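You operate a simulated robot arm through the tools that you are given. There is no shell and no other tool. Be economical: measure what you need, move in short steps, check, and stop when the job is done.

You are at the controls of a simulated robot arm. One attempt, no reset.

TASK
Put the bottle labelled "lentils" from the breakfast bar on top of the wiper.

It is judged by the outcome, as a careful person would: the job done as asked, and still so three seconds after it is handed in. It fails if anything else is knocked over, pushed out of place, dropped, spilled or broken.

THE ROBOT
A 7-joint arm with a two-finger parallel gripper, fixed in place. Base frame: the origin is at the foot of the arm, x ahead of it, y to its left, z up; the work surface is at about z = 0. Readings come in mm, degrees, newtons and seconds.
With the tool pointing down near the work surface it reaches from about 240 to 620 mm from the base axis. Its first joint turns from -66.0 to 66.0 degrees. Payload 2.6 kg.
The tool frame sits at the grasp point between the pads (the TCP): z along the fingers, y along the line on which they close. The tips reach 30 mm beyond it. Largest opening 94 mm; finger width 28, thickness 10; the body of the gripper, 50 by 96 mm, starts 55 mm behind the TCP.
Orientation is that of the tool frame in the base frame, as a unit quaternion [x, y, z, w]. With the fingers straight down and closing along the base's y, the tool's x points along the base's -x, its y along +y and its z along -z.

THE INTERFACE
- The arm moves only by the tool drive_tool. Its argument "moves" is a list of rows, each an object (a shift or turn left out is 0, a gripper value left out holds the last) with "offset": the shift along the tool's x, y, z in cm, a list of three; "rot": the turn, a rotation vector about the tool's x, y, z in degrees, a list of three; "hand": the closure in counts, from 0 (fully open) to 255 (shut). In form: [{"offset": [x, y, z], "rot": [rx, ry, rz], "hand": hand}, ...]. A call has 1 to 12 rows; each row is the pose to reach, as a shift and turn from the pose commanded when the call began, along the tool's axes at that moment. Rows are played at 5 a second. More than 50 mm and 8.6 degrees between two rows, or a gripper value outside its range, and nothing of the call is played. A pose out of reach is approached as far as the arm can. The call stops where the force on the tool passes 40 N (or 10 N more than at its start, if that is more) or the arm is blocked; 0.2 s more then pass. Each finger travels about 72 mm/s and halts on what it meets, pressing with about 21 N; the grip force reading is that of the motor and also rises with nothing between the fingers. The clock runs only during rows and for 0.2 s after the last one: add rows that repeat a pose to give the fingers time. The reply holds the time, the measured pose of the TCP, the force on the tool along the base axes, the opening and the grip force, in the units named above and with some noise, and new pictures: "show" is both (left out), scene, wrist or none.
- Cameras (640 x 400 px; columns grow to the right, rows downward): "scene" is fixed at [50.7, 452.3, 554.1]; the picture's right is [-0.56, -0.83, 0.00], its down [-0.54, 0.37, -0.75] and it looks along [0.62, -0.42, -0.66] (base axes); focal length 311 px, centre (320, 200). "wrist" rides on the gripper at [76, 14, -103] in the tool frame; the picture's right is [-0.18, 0.98, 0.00], its down [-0.75, -0.14, -0.64] and it looks along [-0.63, -0.12, 0.77] (tool axes); focal length 243 px, centre (320, 200). There is no depth. A picture from a camera that has moved, and an enlarged one, comes with that camera's place and axes in the base frame and with its lens.
- enlarge(camera, box): a new picture of the part [left, top, right, bottom] of that camera's present view, enlarged. The clock stands still meanwhile.
- close_job(): hands the job in; it is judged then, once.

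Work in short steps. Places have to be worked out from the pictures, the camera data and where the tool is seen: move nearer, look again, correct. Check each grasp and each placing, and mend what went wrong. You have 90 turns and 170 pictures in all, those below and enlarged ones among them. Open the gripper and draw the arm clear of the work before you hand the job in, unless the task says otherwise; then end with one line.

The tools are called after "Call:" as name(argument=value, ...) on one line, values as JSON. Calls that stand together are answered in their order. drive_tool: Moves the arm, as the interface text tells. Its arguments: {"type":"object","properties":{"moves":{"type":"array"},"show":{"type":"string","enum":["both","scene","wrist","none"]}},"required":["moves"]} The other tools are called the same way: enlarge (camera, box) takes an enlarged picture of a part of a camera's view; close_job () hands the job in.

At the start:

```text
t: 0.0
position: [326.5, 84.0, 254.4]
ee_rot: [0.001, 1.0, -0.001, 0.0]
ft_force: [0.0, -0.4, -0.1]
width: 94.1
gripper_force: 0.1
```

scene: 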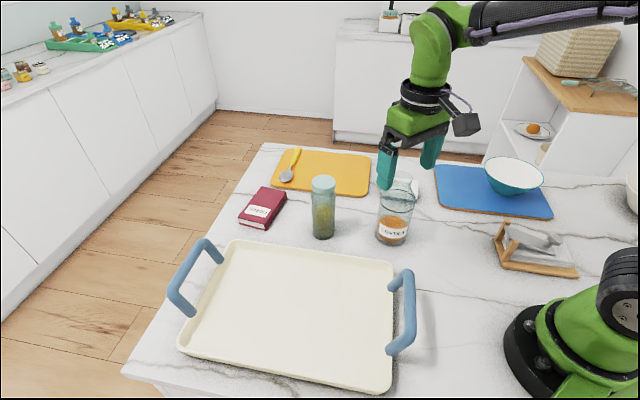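
wrist: 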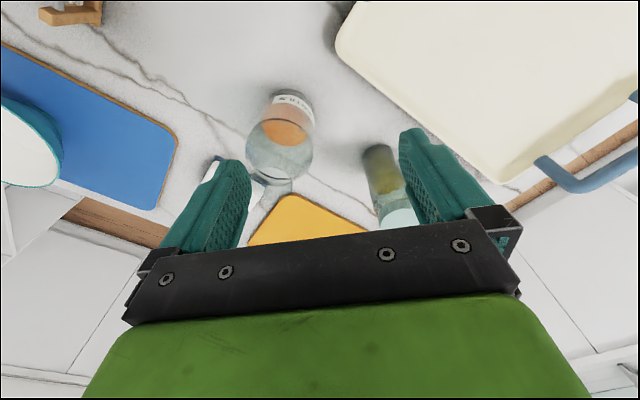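

I'll look closely at the bottles and the surroundings to find the labels and the wiper.

Call:
enlarge(camera="scene", box=[230, 130, 450, 268])

Call:
enlarge(camera="scene", box=[420, 130, 640, 290])

Call:
enlarge(camera="wrist", box=[180, 70, 420, 240])

```text
2.90 times, centred on (340, 199) of scene
camera zoom: at [50.7, 452.3, 554.1], right [-0.56, -0.83, 0.0], down [-0.54, 0.37, -0.75], along [0.62, -0.42, -0.66], focal length 901 px, centre (262, 203)
```

zoom: 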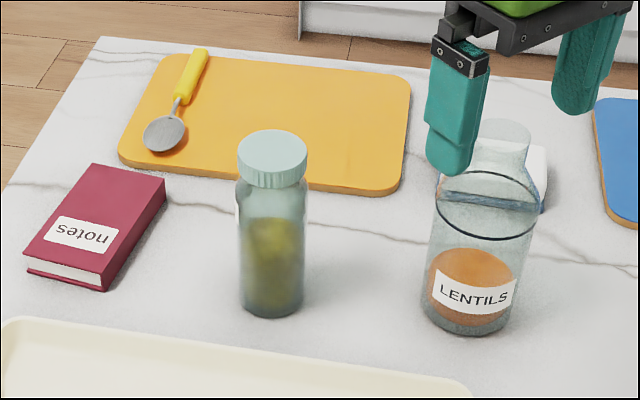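

```text
2.50 times, centred on (530, 210) of scene
camera zoom: at [50.7, 452.3, 554.1], right [-0.56, -0.83, 0.0], down [-0.54, 0.37, -0.75], along [0.62, -0.42, -0.66], focal length 777 px, centre (-205, 175)
```

zoom: 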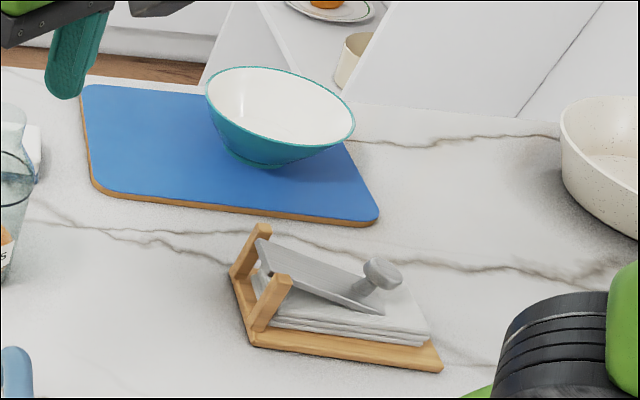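

```text
2.35 times, centred on (300, 155) of wrist
camera zoom: at [249.7, 97.5, 357.5], right [0.18, 0.98, 0.0], down [0.75, -0.14, 0.64], along [0.63, -0.12, -0.77], focal length 571 px, centre (367, 306)
```

zoom: 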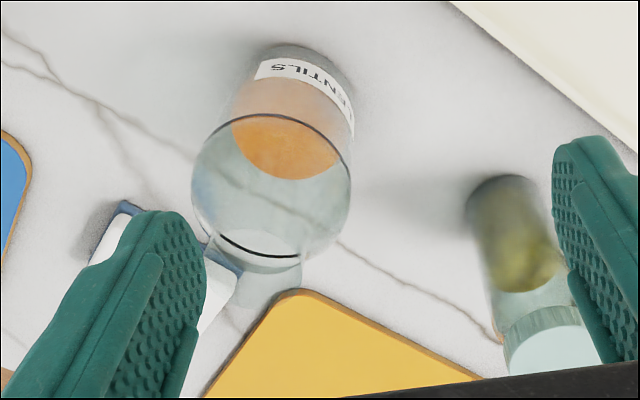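

The lentils bottle stands around (360, 43), with its neck top near z 190. A white-and-blue block behind it around (440, -90) may be the wiper. I'll raise the arm and shift it to -y to see it between the fingers.

Call:
drive_tool(moves=[{"offset": [0, 0, -4]}, {"offset": [0, -4, -6]}, {"offset": [0, -8, -6]}, {"offset": [0, -12, -6]}, {"offset": [0, -16, -6]}, {"offset": [0, -17, -6]}, {"offset": [0, -17, -6]}])

```text
t: 1.6
position: [326.2, -87.0, 315.4]
ee_rot: [0.0, 1.0, 0.001, 0.0]
ft_force: [0.0, 1.0, -0.3]
width: 94.1
gripper_force: 0.0
camera wrist: at [249.7, -72.9, 417.9], right [0.18, 0.98, 0.0], down [0.75, -0.14, 0.64], along [0.63, -0.12, -0.77], focal length 243 px, centre (320, 200)
```

scene: 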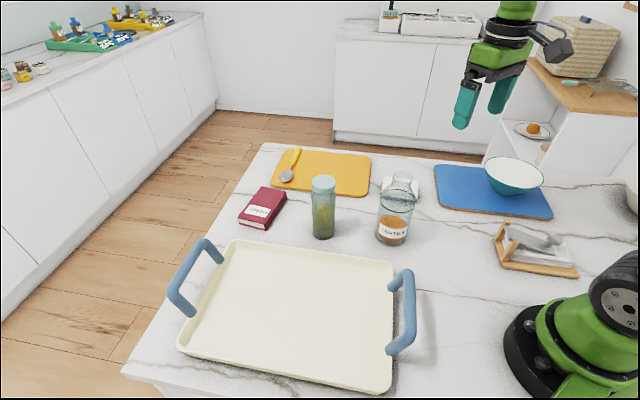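
wrist: 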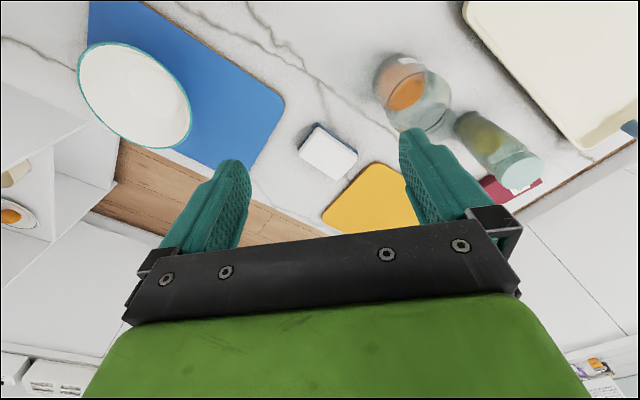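

The block is now visible between the fingers, so I'll enlarge it and the bottle.

Call:
enlarge(camera="wrist", box=[270, 100, 390, 200])

Call:
enlarge(camera="scene", box=[350, 155, 446, 255])

Call:
enlarge(camera="wrist", box=[350, 30, 480, 150])

```text
4.00 times, centred on (330, 150) of wrist
camera zoom: at [249.7, -72.9, 417.9], right [0.18, 0.98, 0.0], down [0.75, -0.14, 0.64], along [0.63, -0.12, -0.77], focal length 970 px, centre (280, 400)
```

zoom: 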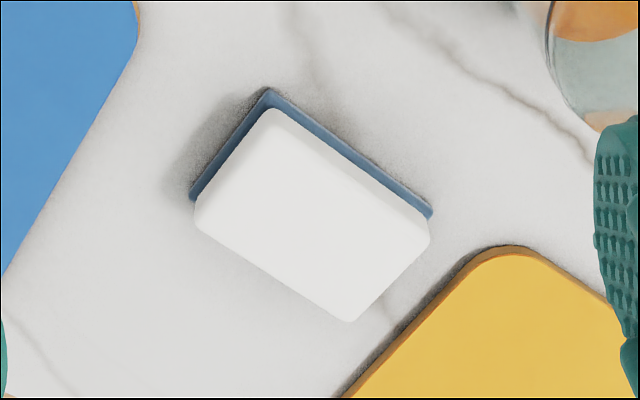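

```text
4.00 times, centred on (398, 205) of scene
camera zoom: at [50.7, 452.3, 554.1], right [-0.56, -0.83, 0.0], down [-0.54, 0.37, -0.75], along [0.62, -0.42, -0.66], focal length 1243 px, centre (8, 180)
```

zoom: 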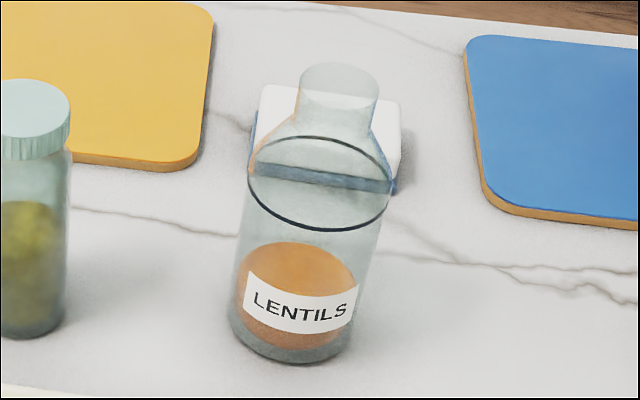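

```text
3.33 times, centred on (415, 90) of wrist
camera zoom: at [249.7, -72.9, 417.9], right [0.18, 0.98, 0.0], down [0.75, -0.14, 0.64], along [0.63, -0.12, -0.77], focal length 809 px, centre (3, 567)
```

zoom: 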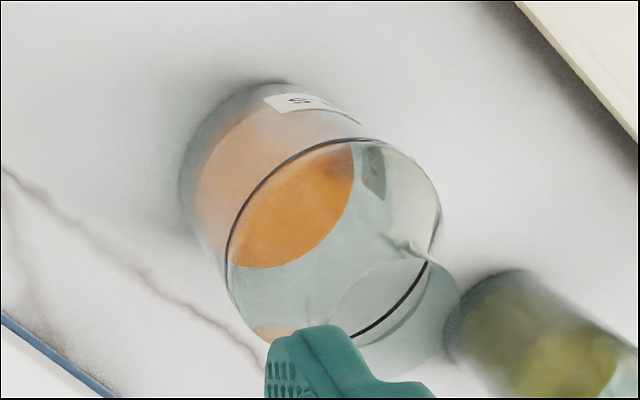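

The block is an eraser, white top over blue felt, about 98×64 mm and centred near (475, -101). That is the wiper. I'll line up with the bottle in y for a better measurement of its neck.

Call:
drive_tool(moves=[{"offset": [0, 4, 0]}, {"offset": [1, 8, 0]}, {"offset": [2, 11, 0]}, {"offset": [3, 13, 0]}, {"offset": [3, 13, 0]}, {"offset": [3, 13, 0]}])

Call:
enlarge(camera="wrist", box=[220, 60, 420, 185])

```text
t: 3.0
position: [295.8, 44.2, 315.3]
ee_rot: [0.0, 1.0, 0.0, 0.0]
ft_force: [0.1, -0.1, -1.5]
width: 93.9
gripper_force: 0.0
camera wrist: at [220.2, 57.6, 417.4], right [0.18, 0.98, 0.0], down [0.75, -0.14, 0.64], along [0.63, -0.12, -0.77], focal length 243 px, centre (320, 200)
```

scene: 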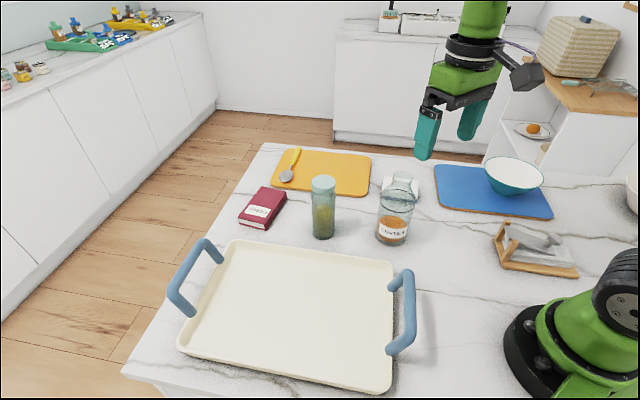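
wrist: 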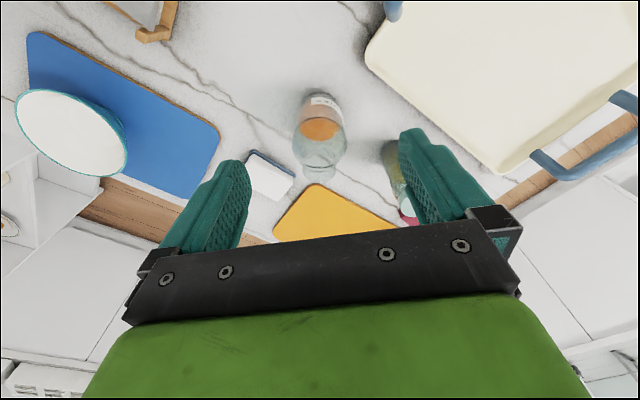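

```text
3.20 times, centred on (320, 122) of wrist
camera zoom: at [220.2, 57.6, 417.4], right [0.18, 0.98, 0.0], down [0.75, -0.14, 0.64], along [0.63, -0.12, -0.77], focal length 776 px, centre (320, 448)
```

zoom: 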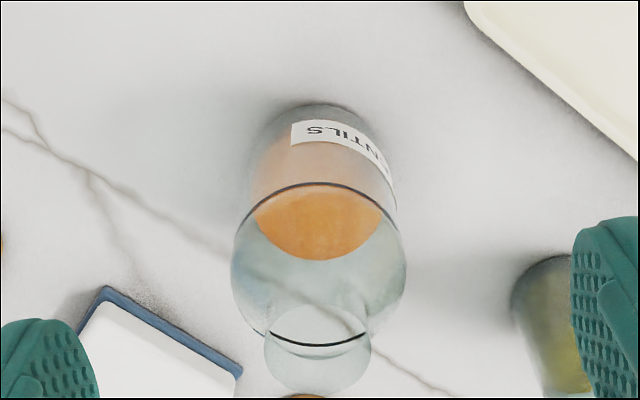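

Triangulating from both cameras puts the bottle axis at about (373, 29), with the neck roughly 40 mm wide, its top near z 170 and the shoulder ring near 107. I'll grip the neck from above, and start by hovering with the tips at about z 195.

Call:
drive_tool(moves=[{"offset": [-3.5, -1, 1]}, {"offset": [-7.7, -1.5, 2]}, {"offset": [-7.7, -1.5, 5.5]}, {"offset": [-7.7, -1.5, 9]}, {"offset": [-7.7, -1.5, 9]}, {"offset": [-7.7, -1.5, 9]}])

Call:
enlarge(camera="scene", box=[330, 110, 474, 260])

Call:
enlarge(camera="wrist", box=[200, 80, 460, 240])

```text
t: 4.4
position: [373.0, 28.7, 225.7]
ee_rot: [0.0, 1.0, 0.0, 0.0]
ft_force: [1.0, 0.8, -0.2]
width: 94.1
gripper_force: 0.0
camera wrist: at [295.9, 42.0, 327.8], right [0.18, 0.98, 0.0], down [0.75, -0.14, 0.64], along [0.63, -0.12, -0.77], focal length 243 px, centre (320, 200)
```

scene: 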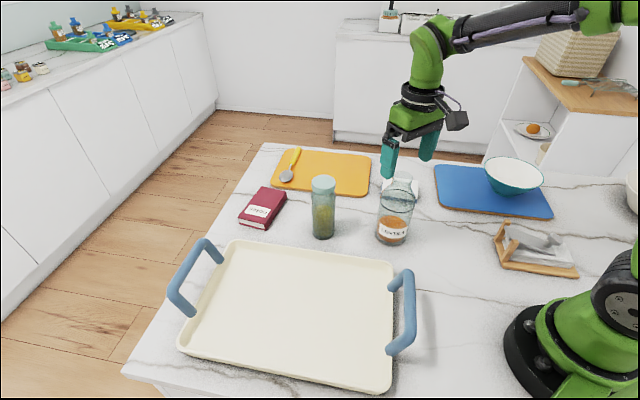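
wrist: 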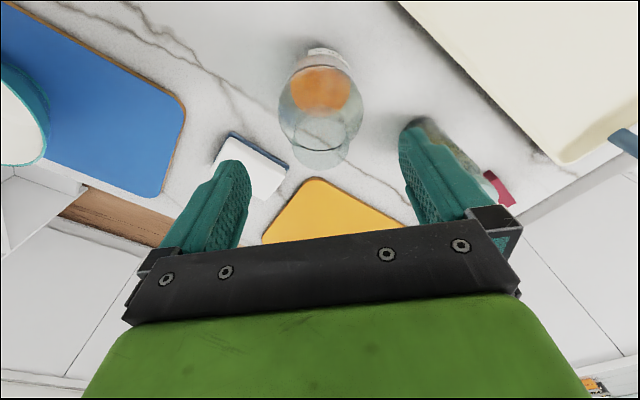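

```text
2.67 times, centred on (402, 185) of scene
camera zoom: at [50.7, 452.3, 554.1], right [-0.56, -0.83, 0.0], down [-0.54, 0.37, -0.75], along [0.62, -0.42, -0.66], focal length 829 px, centre (101, 240)
```

zoom: 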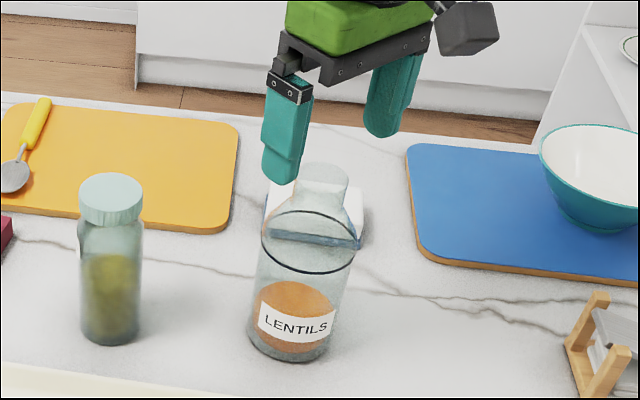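

```text
2.46 times, centred on (330, 160) of wrist
camera zoom: at [295.9, 42.0, 327.8], right [0.18, 0.98, 0.0], down [0.75, -0.14, 0.64], along [0.63, -0.12, -0.77], focal length 597 px, centre (295, 298)
```

zoom: 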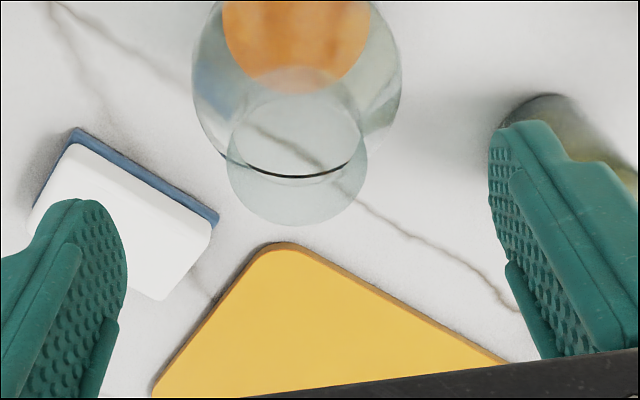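

The neck top reads about (376, 27) from here. I'll shift slightly and go down to TCP z ≈ 184, so the tips just straddle the neck.

Call:
drive_tool(moves=[{"offset": [-0.3, -0.1, 0]}, {"offset": [-0.3, -0.1, 2]}, {"offset": [-0.3, -0.1, 4.1]}, {"offset": [-0.3, -0.1, 4.1]}, {"offset": [-0.3, -0.1, 4.1]}])

Call:
enlarge(camera="scene", box=[350, 140, 446, 250])

Call:
enlarge(camera="wrist", box=[200, 60, 460, 230])

```text
t: 5.6
position: [375.9, 28.1, 183.8]
ee_rot: [0.001, 1.0, 0.0, 0.0]
ft_force: [0.5, 0.6, 0.3]
width: 94.0
gripper_force: 0.1
camera wrist: at [299.8, 40.7, 286.3], right [0.18, 0.98, 0.0], down [0.75, -0.14, 0.64], along [0.63, -0.12, -0.77], focal length 243 px, centre (320, 200)
```

scene: 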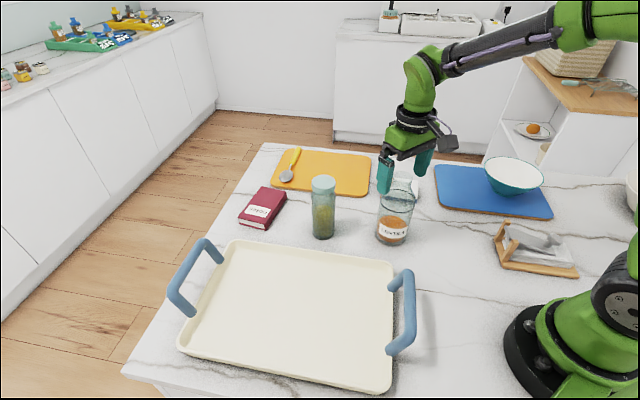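
wrist: 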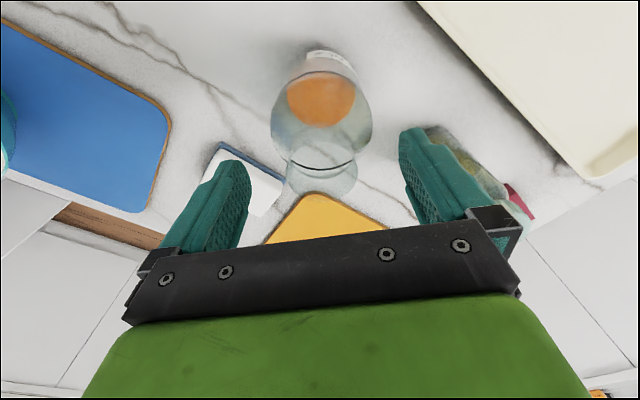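

```text
3.64 times, centred on (398, 195) of scene
camera zoom: at [50.7, 452.3, 554.1], right [-0.56, -0.83, 0.0], down [-0.54, 0.37, -0.75], along [0.62, -0.42, -0.66], focal length 1130 px, centre (36, 218)
```

zoom: 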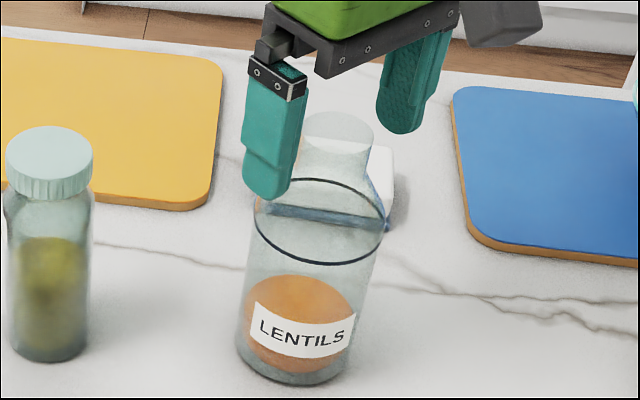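

```text
2.35 times, centred on (330, 145) of wrist
camera zoom: at [299.8, 40.7, 286.3], right [0.18, 0.98, 0.0], down [0.75, -0.14, 0.64], along [0.63, -0.12, -0.77], focal length 571 px, centre (296, 329)
```

zoom: 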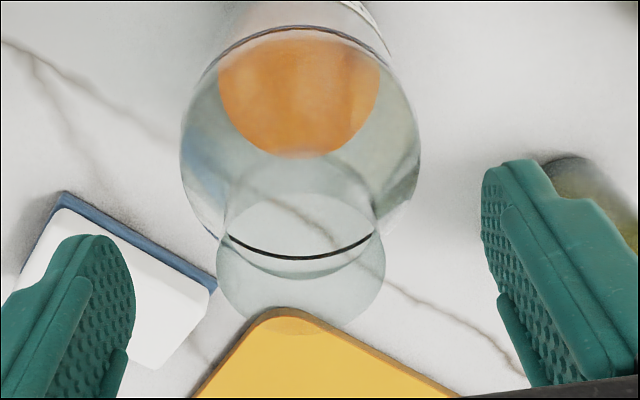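

The neck runs from about z 147 to 170, with its centre near (375, 27.5), so the fingers are well centred. I'll go down 5 mm more and close.

Call:
drive_tool(moves=[{"offset": [0, 0, 0.5]}, {"offset": [0, 0, 0.5], "hand": 80}, {"offset": [0, 0, 0.5], "hand": 140}, {"offset": [0, 0, 0.5], "hand": 200}, {"offset": [0, 0, 0.5], "hand": 255}, {"offset": [0, 0, 0.5], "hand": 255}, {"offset": [0, 0, 0.5], "hand": 255}])

Call:
enlarge(camera="scene", box=[350, 140, 446, 250])

```text
t: 7.2
position: [375.4, 26.0, 179.6]
ee_rot: [0.0, 1.0, 0.0, 0.0]
ft_force: [-0.6, 1.5, -0.7]
width: 44.6
gripper_force: 20.5
camera wrist: at [299.7, 40.9, 281.5], right [0.18, 0.98, 0.0], down [0.75, -0.14, 0.64], along [0.63, -0.12, -0.77], focal length 243 px, centre (320, 200)
```

scene: 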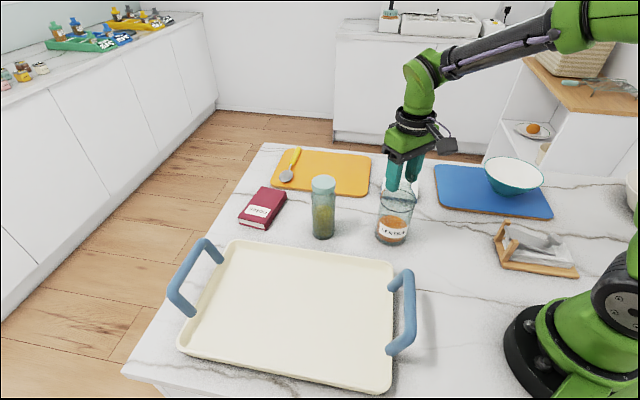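
wrist: 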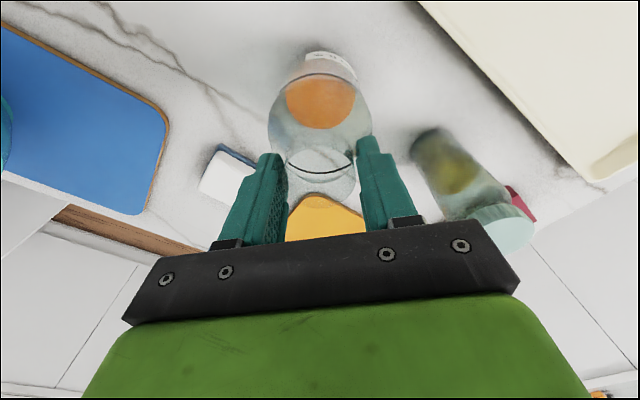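

```text
3.64 times, centred on (398, 195) of scene
camera zoom: at [50.7, 452.3, 554.1], right [-0.56, -0.83, 0.0], down [-0.54, 0.37, -0.75], along [0.62, -0.42, -0.66], focal length 1130 px, centre (36, 218)
```

zoom: 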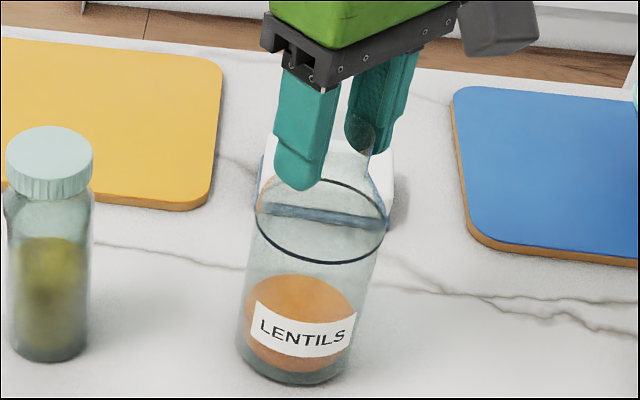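

The opening is 44.6 mm, but the neck looks about 41 mm, so the tips may be resting on the flare below it. I'll open, rise 5 mm and close again.

Call:
drive_tool(moves=[{"offset": [0, 0, 0], "hand": 60}, {"offset": [0, 0, 0], "hand": 60}, {"offset": [0, 0, -0.5], "hand": 60}, {"offset": [0, 0, -0.5], "hand": 60}, {"offset": [0, 0, -0.5], "hand": 140}, {"offset": [0, 0, -0.5], "hand": 255}, {"offset": [0, 0, -0.5], "hand": 255}, {"offset": [0, 0, -0.5], "hand": 255}], show="wrist")

Call:
enlarge(camera="scene", box=[350, 140, 446, 250])

```text
t: 9.0
position: [375.7, 27.6, 183.9]
ee_rot: [0.0, 1.0, -0.001, 0.0]
ft_force: [-0.4, 2.3, 3.5]
width: 43.5
gripper_force: 21.5
camera wrist: at [299.6, 41.3, 286.7], right [0.18, 0.98, 0.0], down [0.75, -0.14, 0.64], along [0.63, -0.12, -0.77], focal length 243 px, centre (320, 200)
```

wrist: 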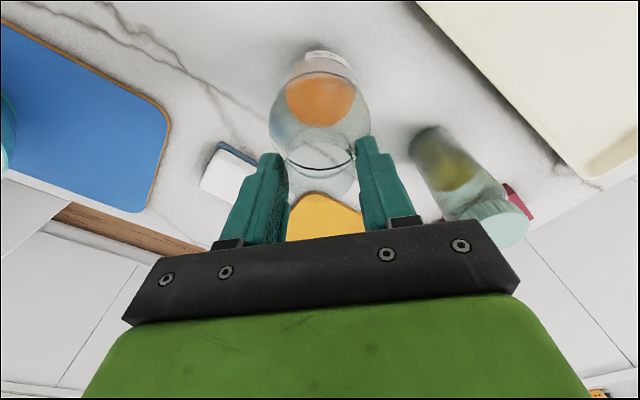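

```text
3.64 times, centred on (398, 195) of scene
camera zoom: at [50.6, 452.3, 554.1], right [-0.56, -0.83, 0.0], down [-0.54, 0.37, -0.75], along [0.62, -0.42, -0.66], focal length 1130 px, centre (36, 218)
```

zoom: 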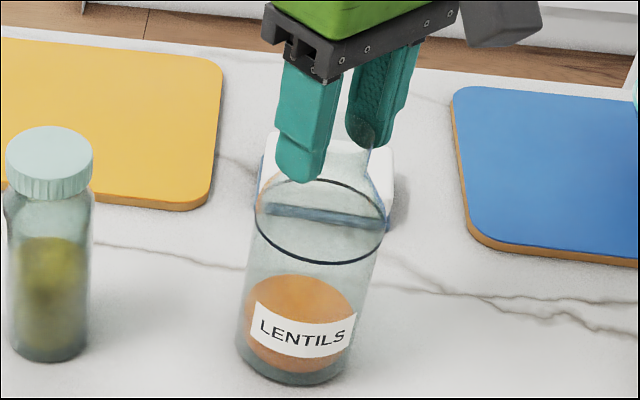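

It reads 43.5 mm, close enough to call a proper neck grip. I'll do a small test lift.

Call:
drive_tool(moves=[{"offset": [0, 0, -0.5]}, {"offset": [0, 0, -1.0]}, {"offset": [0, 0, -2]}, {"offset": [0, 0, -3]}, {"offset": [0, 0, -3]}], show="wrist")

Call:
enlarge(camera="scene", box=[350, 140, 446, 250])

```text
t: 10.2
position: [375.9, 26.7, 214.8]
ee_rot: [0.0, 1.0, 0.0, 0.0]
ft_force: [-0.3, 0.5, -4.1]
width: 43.5
gripper_force: 21.0
camera wrist: at [299.8, 41.5, 316.5], right [0.18, 0.98, 0.0], down [0.75, -0.14, 0.64], along [0.63, -0.12, -0.77], focal length 243 px, centre (320, 200)
```

wrist: 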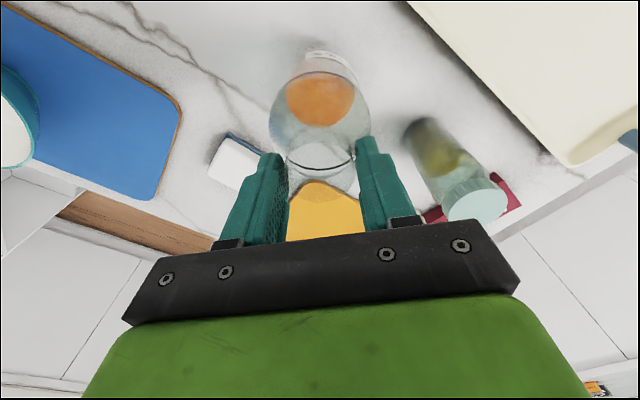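

```text
3.64 times, centred on (398, 195) of scene
camera zoom: at [50.7, 452.3, 554.1], right [-0.56, -0.83, 0.0], down [-0.54, 0.37, -0.75], along [0.62, -0.42, -0.66], focal length 1130 px, centre (36, 218)
```

zoom: 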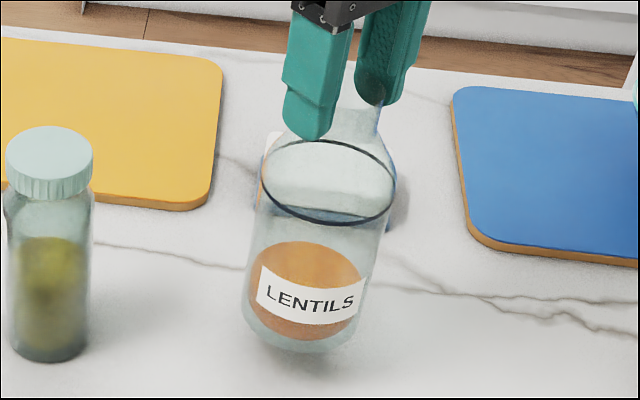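

The bottle is held and lifts cleanly. A second view again puts the wiper centre at about (476, -101). I'll rise and move to above it, keeping the bottle's bottom near z 90.

Call:
drive_tool(moves=[{"offset": [0, 0, -3]}, {"offset": [-0.5, -0.7, -6]}, {"offset": [-2.5, -3.2, -6]}, {"offset": [-4.5, -5.7, -6]}, {"offset": [-6.5, -8.2, -6]}, {"offset": [-8.5, -10.8, -6]}, {"offset": [-9.6, -12.3, -6]}, {"offset": [-10.05, -12.8, -6]}, {"offset": [-10.05, -12.8, -6]}, {"offset": [-10.05, -12.8, -6]}])

Call:
enlarge(camera="scene", box=[350, 110, 470, 220])

Call:
enlarge(camera="wrist", box=[220, 0, 420, 200])

```text
t: 12.4
position: [476.6, -100.2, 273.9]
ee_rot: [0.0, 1.0, 0.001, 0.0]
ft_force: [0.8, -0.4, -4.4]
width: 43.3
gripper_force: 21.2
camera wrist: at [400.1, -86.7, 376.6], right [0.18, 0.98, 0.0], down [0.75, -0.14, 0.64], along [0.63, -0.12, -0.77], focal length 243 px, centre (320, 200)
```

scene: 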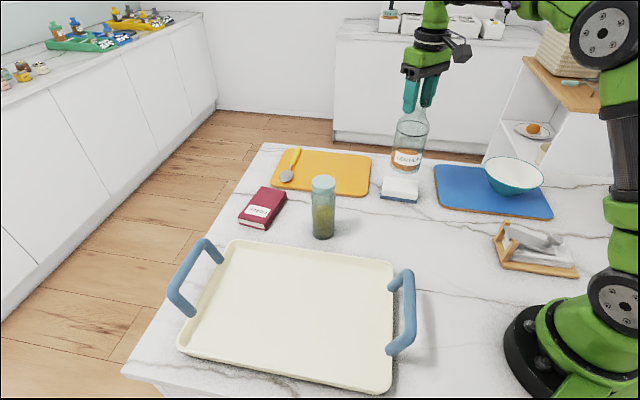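
wrist: 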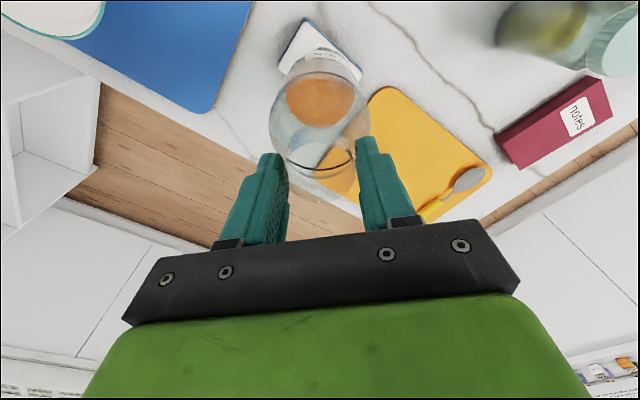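

```text
3.64 times, centred on (410, 165) of scene
camera zoom: at [50.7, 452.3, 554.1], right [-0.56, -0.83, 0.0], down [-0.54, 0.37, -0.75], along [0.62, -0.42, -0.66], focal length 1130 px, centre (-7, 327)
```

zoom: 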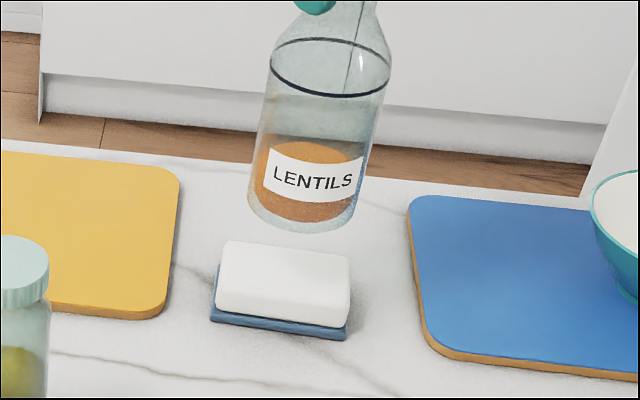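

```text
2.00 times, centred on (320, 100) of wrist
camera zoom: at [400.1, -86.7, 376.6], right [0.18, 0.98, 0.0], down [0.75, -0.14, 0.64], along [0.63, -0.12, -0.77], focal length 485 px, centre (320, 400)
```

zoom: 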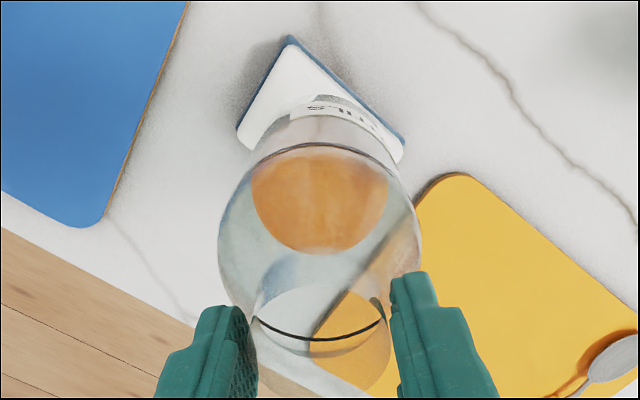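

The scene view agrees: the wiper centre is about (476, -100) and its top about z 25. I'll go down to leave the bottle roughly 7 mm above it, then check alignment.

Call:
drive_tool(moves=[{"offset": [0, 0, 2]}, {"offset": [0, 0, 4]}, {"offset": [0, 0, 5.2]}, {"offset": [0, 0, 5.7]}, {"offset": [0, 0, 5.7]}, {"offset": [0, 0, 5.7]}], show="none")

Call:
enlarge(camera="scene", box=[360, 130, 450, 220])

Call:
enlarge(camera="wrist", box=[220, 0, 420, 200])

```text
t: 13.8
position: [477.2, -100.4, 217.2]
ee_rot: [0.0, 1.0, 0.0, 0.001]
ft_force: [-2.2, -0.5, 10.8]
width: 43.4
gripper_force: 21.5
```

```text
4.44 times, centred on (405, 175) of scene
camera zoom: at [50.6, 452.3, 554.1], right [-0.56, -0.83, 0.0], down [-0.54, 0.37, -0.75], along [0.62, -0.42, -0.66], focal length 1382 px, centre (-58, 311)
```

zoom: 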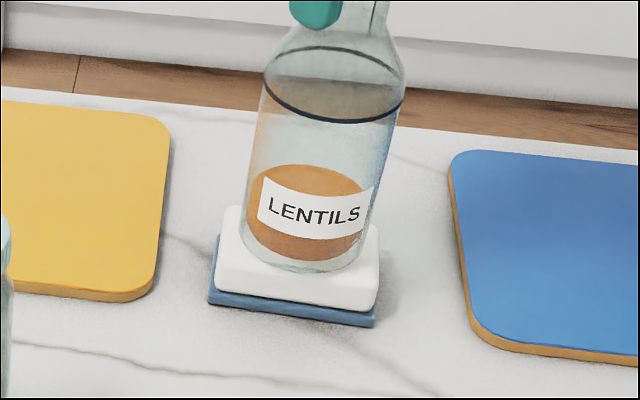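

```text
2.00 times, centred on (320, 100) of wrist
camera zoom: at [399.9, -86.3, 320.4], right [0.18, 0.98, 0.0], down [0.75, -0.14, 0.64], along [0.63, -0.12, -0.77], focal length 485 px, centre (320, 400)
```

zoom: 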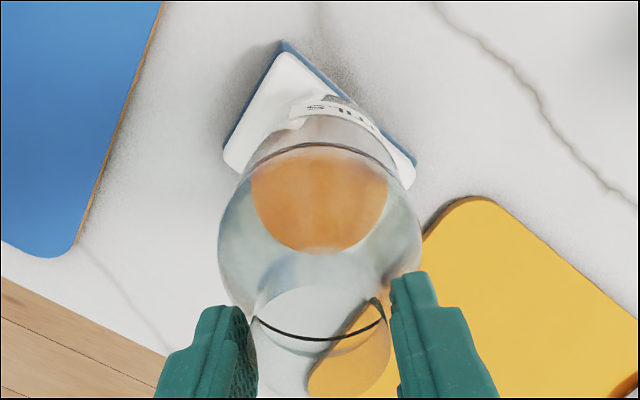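

The force jumped to +10.8 N, so the bottle has touched: the wiper's top is near z 33. The bottle's base appears at about (467, -97), around 9 mm off the wiper centre, so I'll lift a little, shift and check.

Call:
drive_tool(moves=[{"offset": [0, 0, -0.5]}, {"offset": [0, 0, -1.0]}, {"offset": [-0.4, -0.2, -1.0]}, {"offset": [-0.7, -0.3, -1.0]}, {"offset": [-0.7, -0.3, -1.0]}, {"offset": [-0.7, -0.3, -1.0]}], show="none")

Call:
enlarge(camera="scene", box=[360, 130, 450, 220])

Call:
enlarge(camera="wrist", box=[220, 0, 420, 200])

```text
t: 15.2
position: [484.2, -103.3, 227.7]
ee_rot: [0.0, 1.0, 0.001, 0.0]
ft_force: [0.3, -0.5, -3.8]
width: 43.4
gripper_force: 21.2
```

```text
4.44 times, centred on (405, 175) of scene
camera zoom: at [50.7, 452.3, 554.1], right [-0.56, -0.83, 0.0], down [-0.54, 0.37, -0.75], along [0.62, -0.42, -0.66], focal length 1382 px, centre (-58, 311)
```

zoom: 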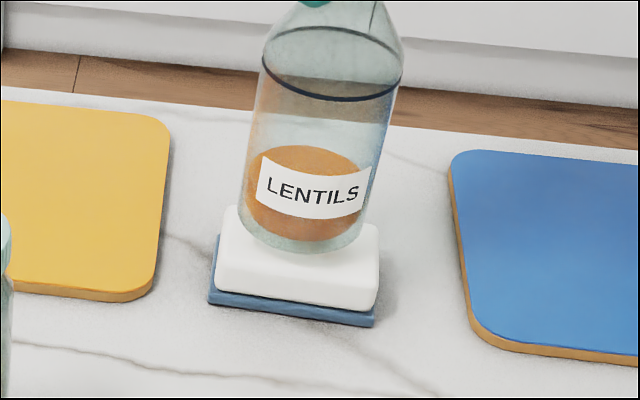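

```text
2.00 times, centred on (320, 100) of wrist
camera zoom: at [407.1, -89.6, 329.5], right [0.18, 0.98, 0.0], down [0.75, -0.14, 0.64], along [0.63, -0.12, -0.77], focal length 485 px, centre (320, 400)
```

zoom: 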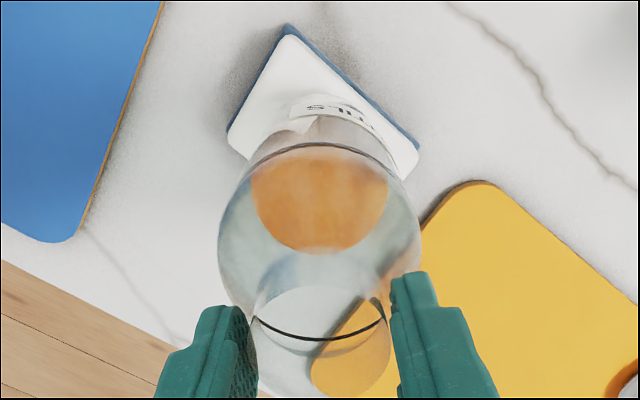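

The base now reads about (475, -100), over the wiper's centre. I'll lower it gently until it touches.

Call:
drive_tool(moves=[{"offset": [0, 0, 0.4]}, {"offset": [0, 0, 0.7]}, {"offset": [0, 0, 0.85]}, {"offset": [0, 0, 0.95]}, {"offset": [0, 0, 0.95]}], show="none")

```text
t: 16.4
position: [483.5, -103.8, 218.1]
ee_rot: [0.001, 1.0, 0.0, 0.001]
ft_force: [-2.4, 1.1, 7.5]
width: 43.4
gripper_force: 20.7
```

It's in contact, with a net upward force of about 11 N. I'll check placement before releasing.

Call:
enlarge(camera="scene", box=[360, 130, 450, 220])

Call:
enlarge(camera="wrist", box=[220, 0, 420, 200])

```text
4.44 times, centred on (405, 175) of scene
camera zoom: at [50.6, 452.3, 554.1], right [-0.56, -0.83, 0.0], down [-0.54, 0.37, -0.75], along [0.62, -0.42, -0.66], focal length 1382 px, centre (-58, 311)
```

zoom: 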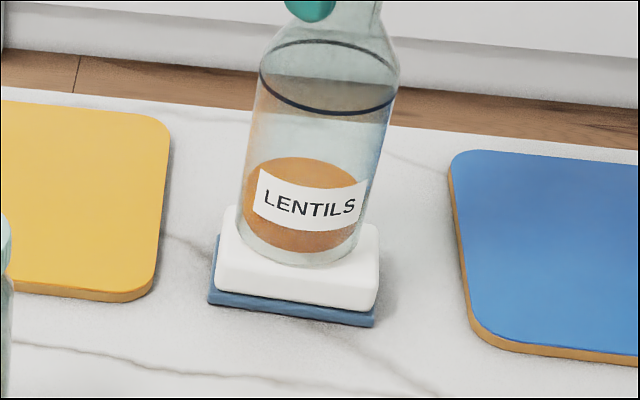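

```text
2.00 times, centred on (320, 100) of wrist
camera zoom: at [407.0, -89.5, 320.5], right [0.19, 0.98, 0.0], down [0.75, -0.14, 0.64], along [0.63, -0.12, -0.77], focal length 485 px, centre (320, 400)
```

zoom: 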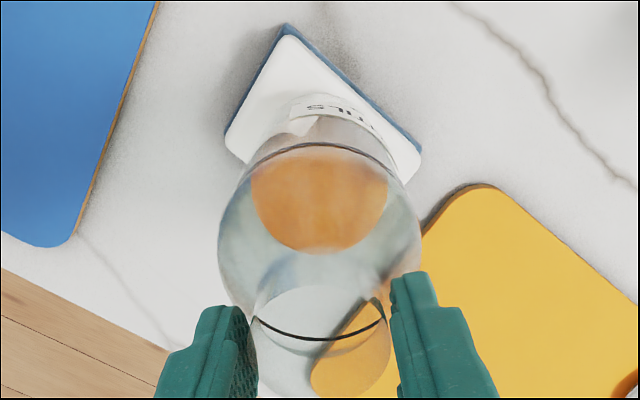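

The base is within a few mm of the wiper's centre and the bottle stands upright. I'll release slowly.

Call:
drive_tool(moves=[{"offset": [0, 0, -0.05], "hand": 140}, {"offset": [0, 0, -0.05], "hand": 125}, {"offset": [0, 0, -0.05], "hand": 110}, {"offset": [0, 0, -0.05], "hand": 80}, {"offset": [0, 0, -0.05], "hand": 50}, {"offset": [0, 0, -0.05], "hand": 50}], show="wrist")

Call:
enlarge(camera="scene", box=[350, 80, 460, 220])

```text
t: 17.8
position: [483.7, -103.9, 217.6]
ee_rot: [-0.001, 1.0, 0.0, 0.0]
ft_force: [-0.2, 0.3, 0.5]
width: 75.7
gripper_force: 0.1
camera wrist: at [407.1, -89.6, 320.4], right [0.18, 0.98, 0.0], down [0.75, -0.14, 0.64], along [0.63, -0.12, -0.77], focal length 243 px, centre (320, 200)
```

wrist: 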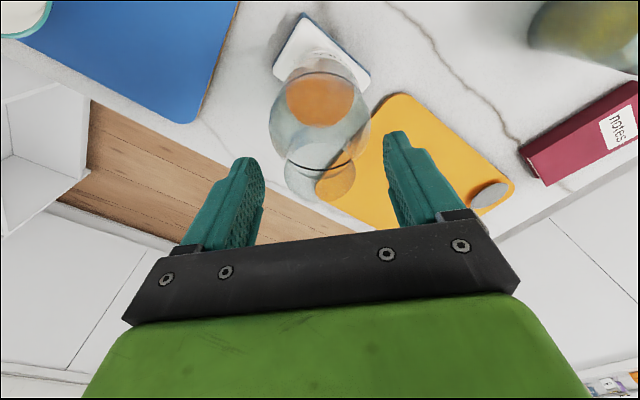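

```text
2.86 times, centred on (405, 150) of scene
camera zoom: at [50.7, 452.3, 554.1], right [-0.56, -0.83, 0.0], down [-0.54, 0.37, -0.75], along [0.62, -0.42, -0.66], focal length 888 px, centre (77, 343)
```

zoom: 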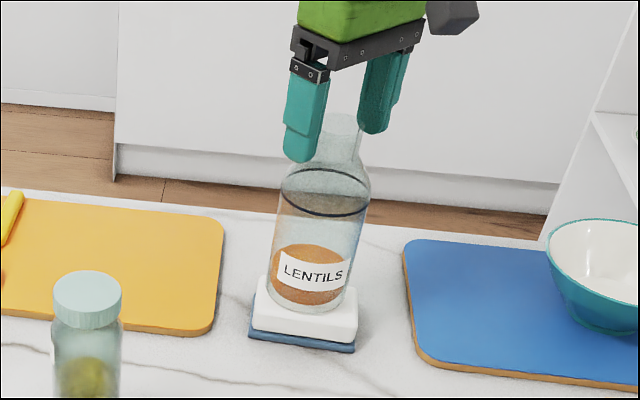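

The bottle stands free. I'll go straight up to clear the neck, then pull the arm back toward the base.

Call:
drive_tool(moves=[{"offset": [0, 0, -1.5], "hand": 20}, {"offset": [0, 0, -4], "hand": 0}, {"offset": [0, 0, -8], "hand": 0}, {"offset": [2, 0, -10], "hand": 0}, {"offset": [6, 0, -10]}, {"offset": [10, 0, -10]}, {"offset": [14, 0, -10]}, {"offset": [14, 0, -10]}, {"offset": [14, 0, -10]}])

Call:
enlarge(camera="scene", box=[350, 100, 450, 220])

Call:
enlarge(camera="wrist", box=[220, 40, 440, 230])

```text
t: 19.8
position: [343.9, -102.8, 317.5]
ee_rot: [-0.001, 1.0, 0.0, 0.001]
ft_force: [-0.7, 0.1, 0.5]
width: 94.0
gripper_force: 0.0
camera wrist: at [267.1, -89.3, 420.2], right [0.18, 0.98, 0.0], down [0.75, -0.14, 0.64], along [0.63, -0.12, -0.77], focal length 243 px, centre (320, 200)
```

scene: 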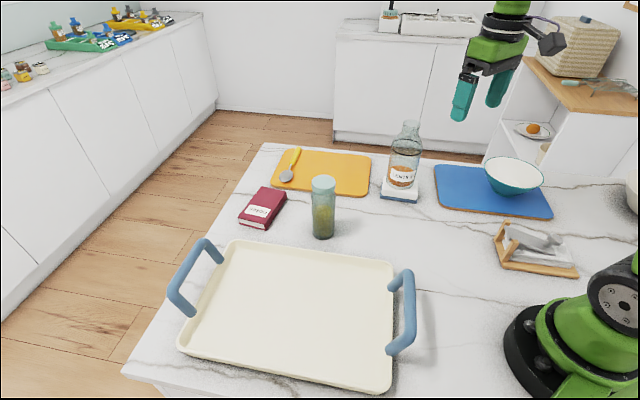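
wrist: 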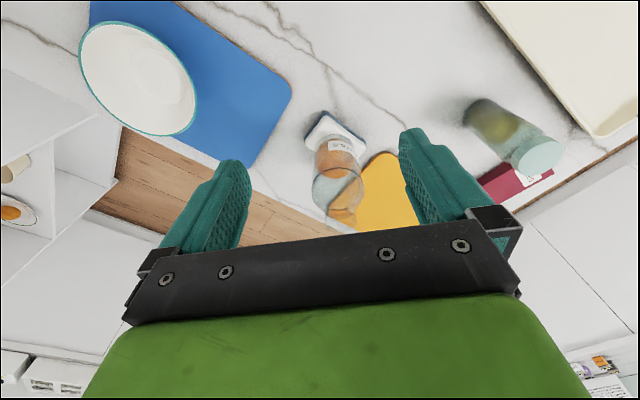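

```text
3.33 times, centred on (400, 160) of scene
camera zoom: at [50.7, 452.3, 554.1], right [-0.56, -0.83, 0.0], down [-0.54, 0.37, -0.75], along [0.62, -0.42, -0.66], focal length 1036 px, centre (53, 333)
```

zoom: 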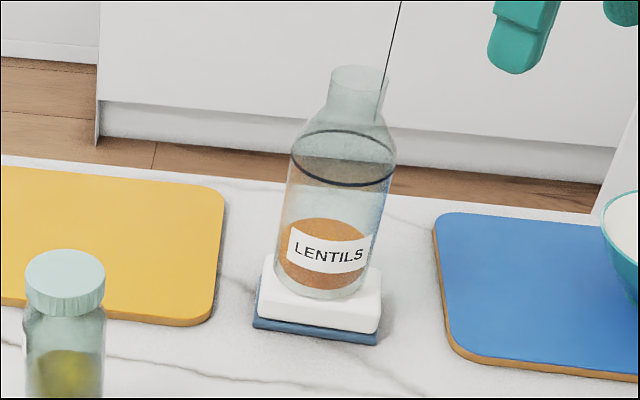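

```text
2.11 times, centred on (330, 135) of wrist
camera zoom: at [267.1, -89.3, 420.2], right [0.18, 0.98, 0.0], down [0.75, -0.14, 0.64], along [0.63, -0.12, -0.77], focal length 511 px, centre (299, 337)
```

zoom: 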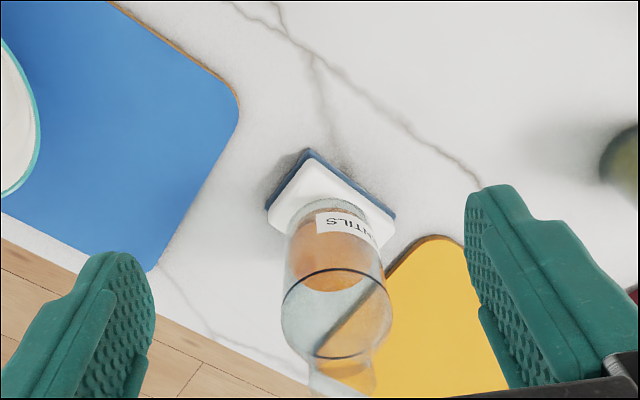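

The bottle stands steady on the wiper, the gripper is open and clear, and nothing else has moved, so I'm handing the job in.

Call:
close_job()

```text
The job is handed in.
```

The "lentils" bottle is standing upright on the wiper (the white-and-blue eraser block), with the gripper open and the arm drawn clear. Nothing else was disturbed.
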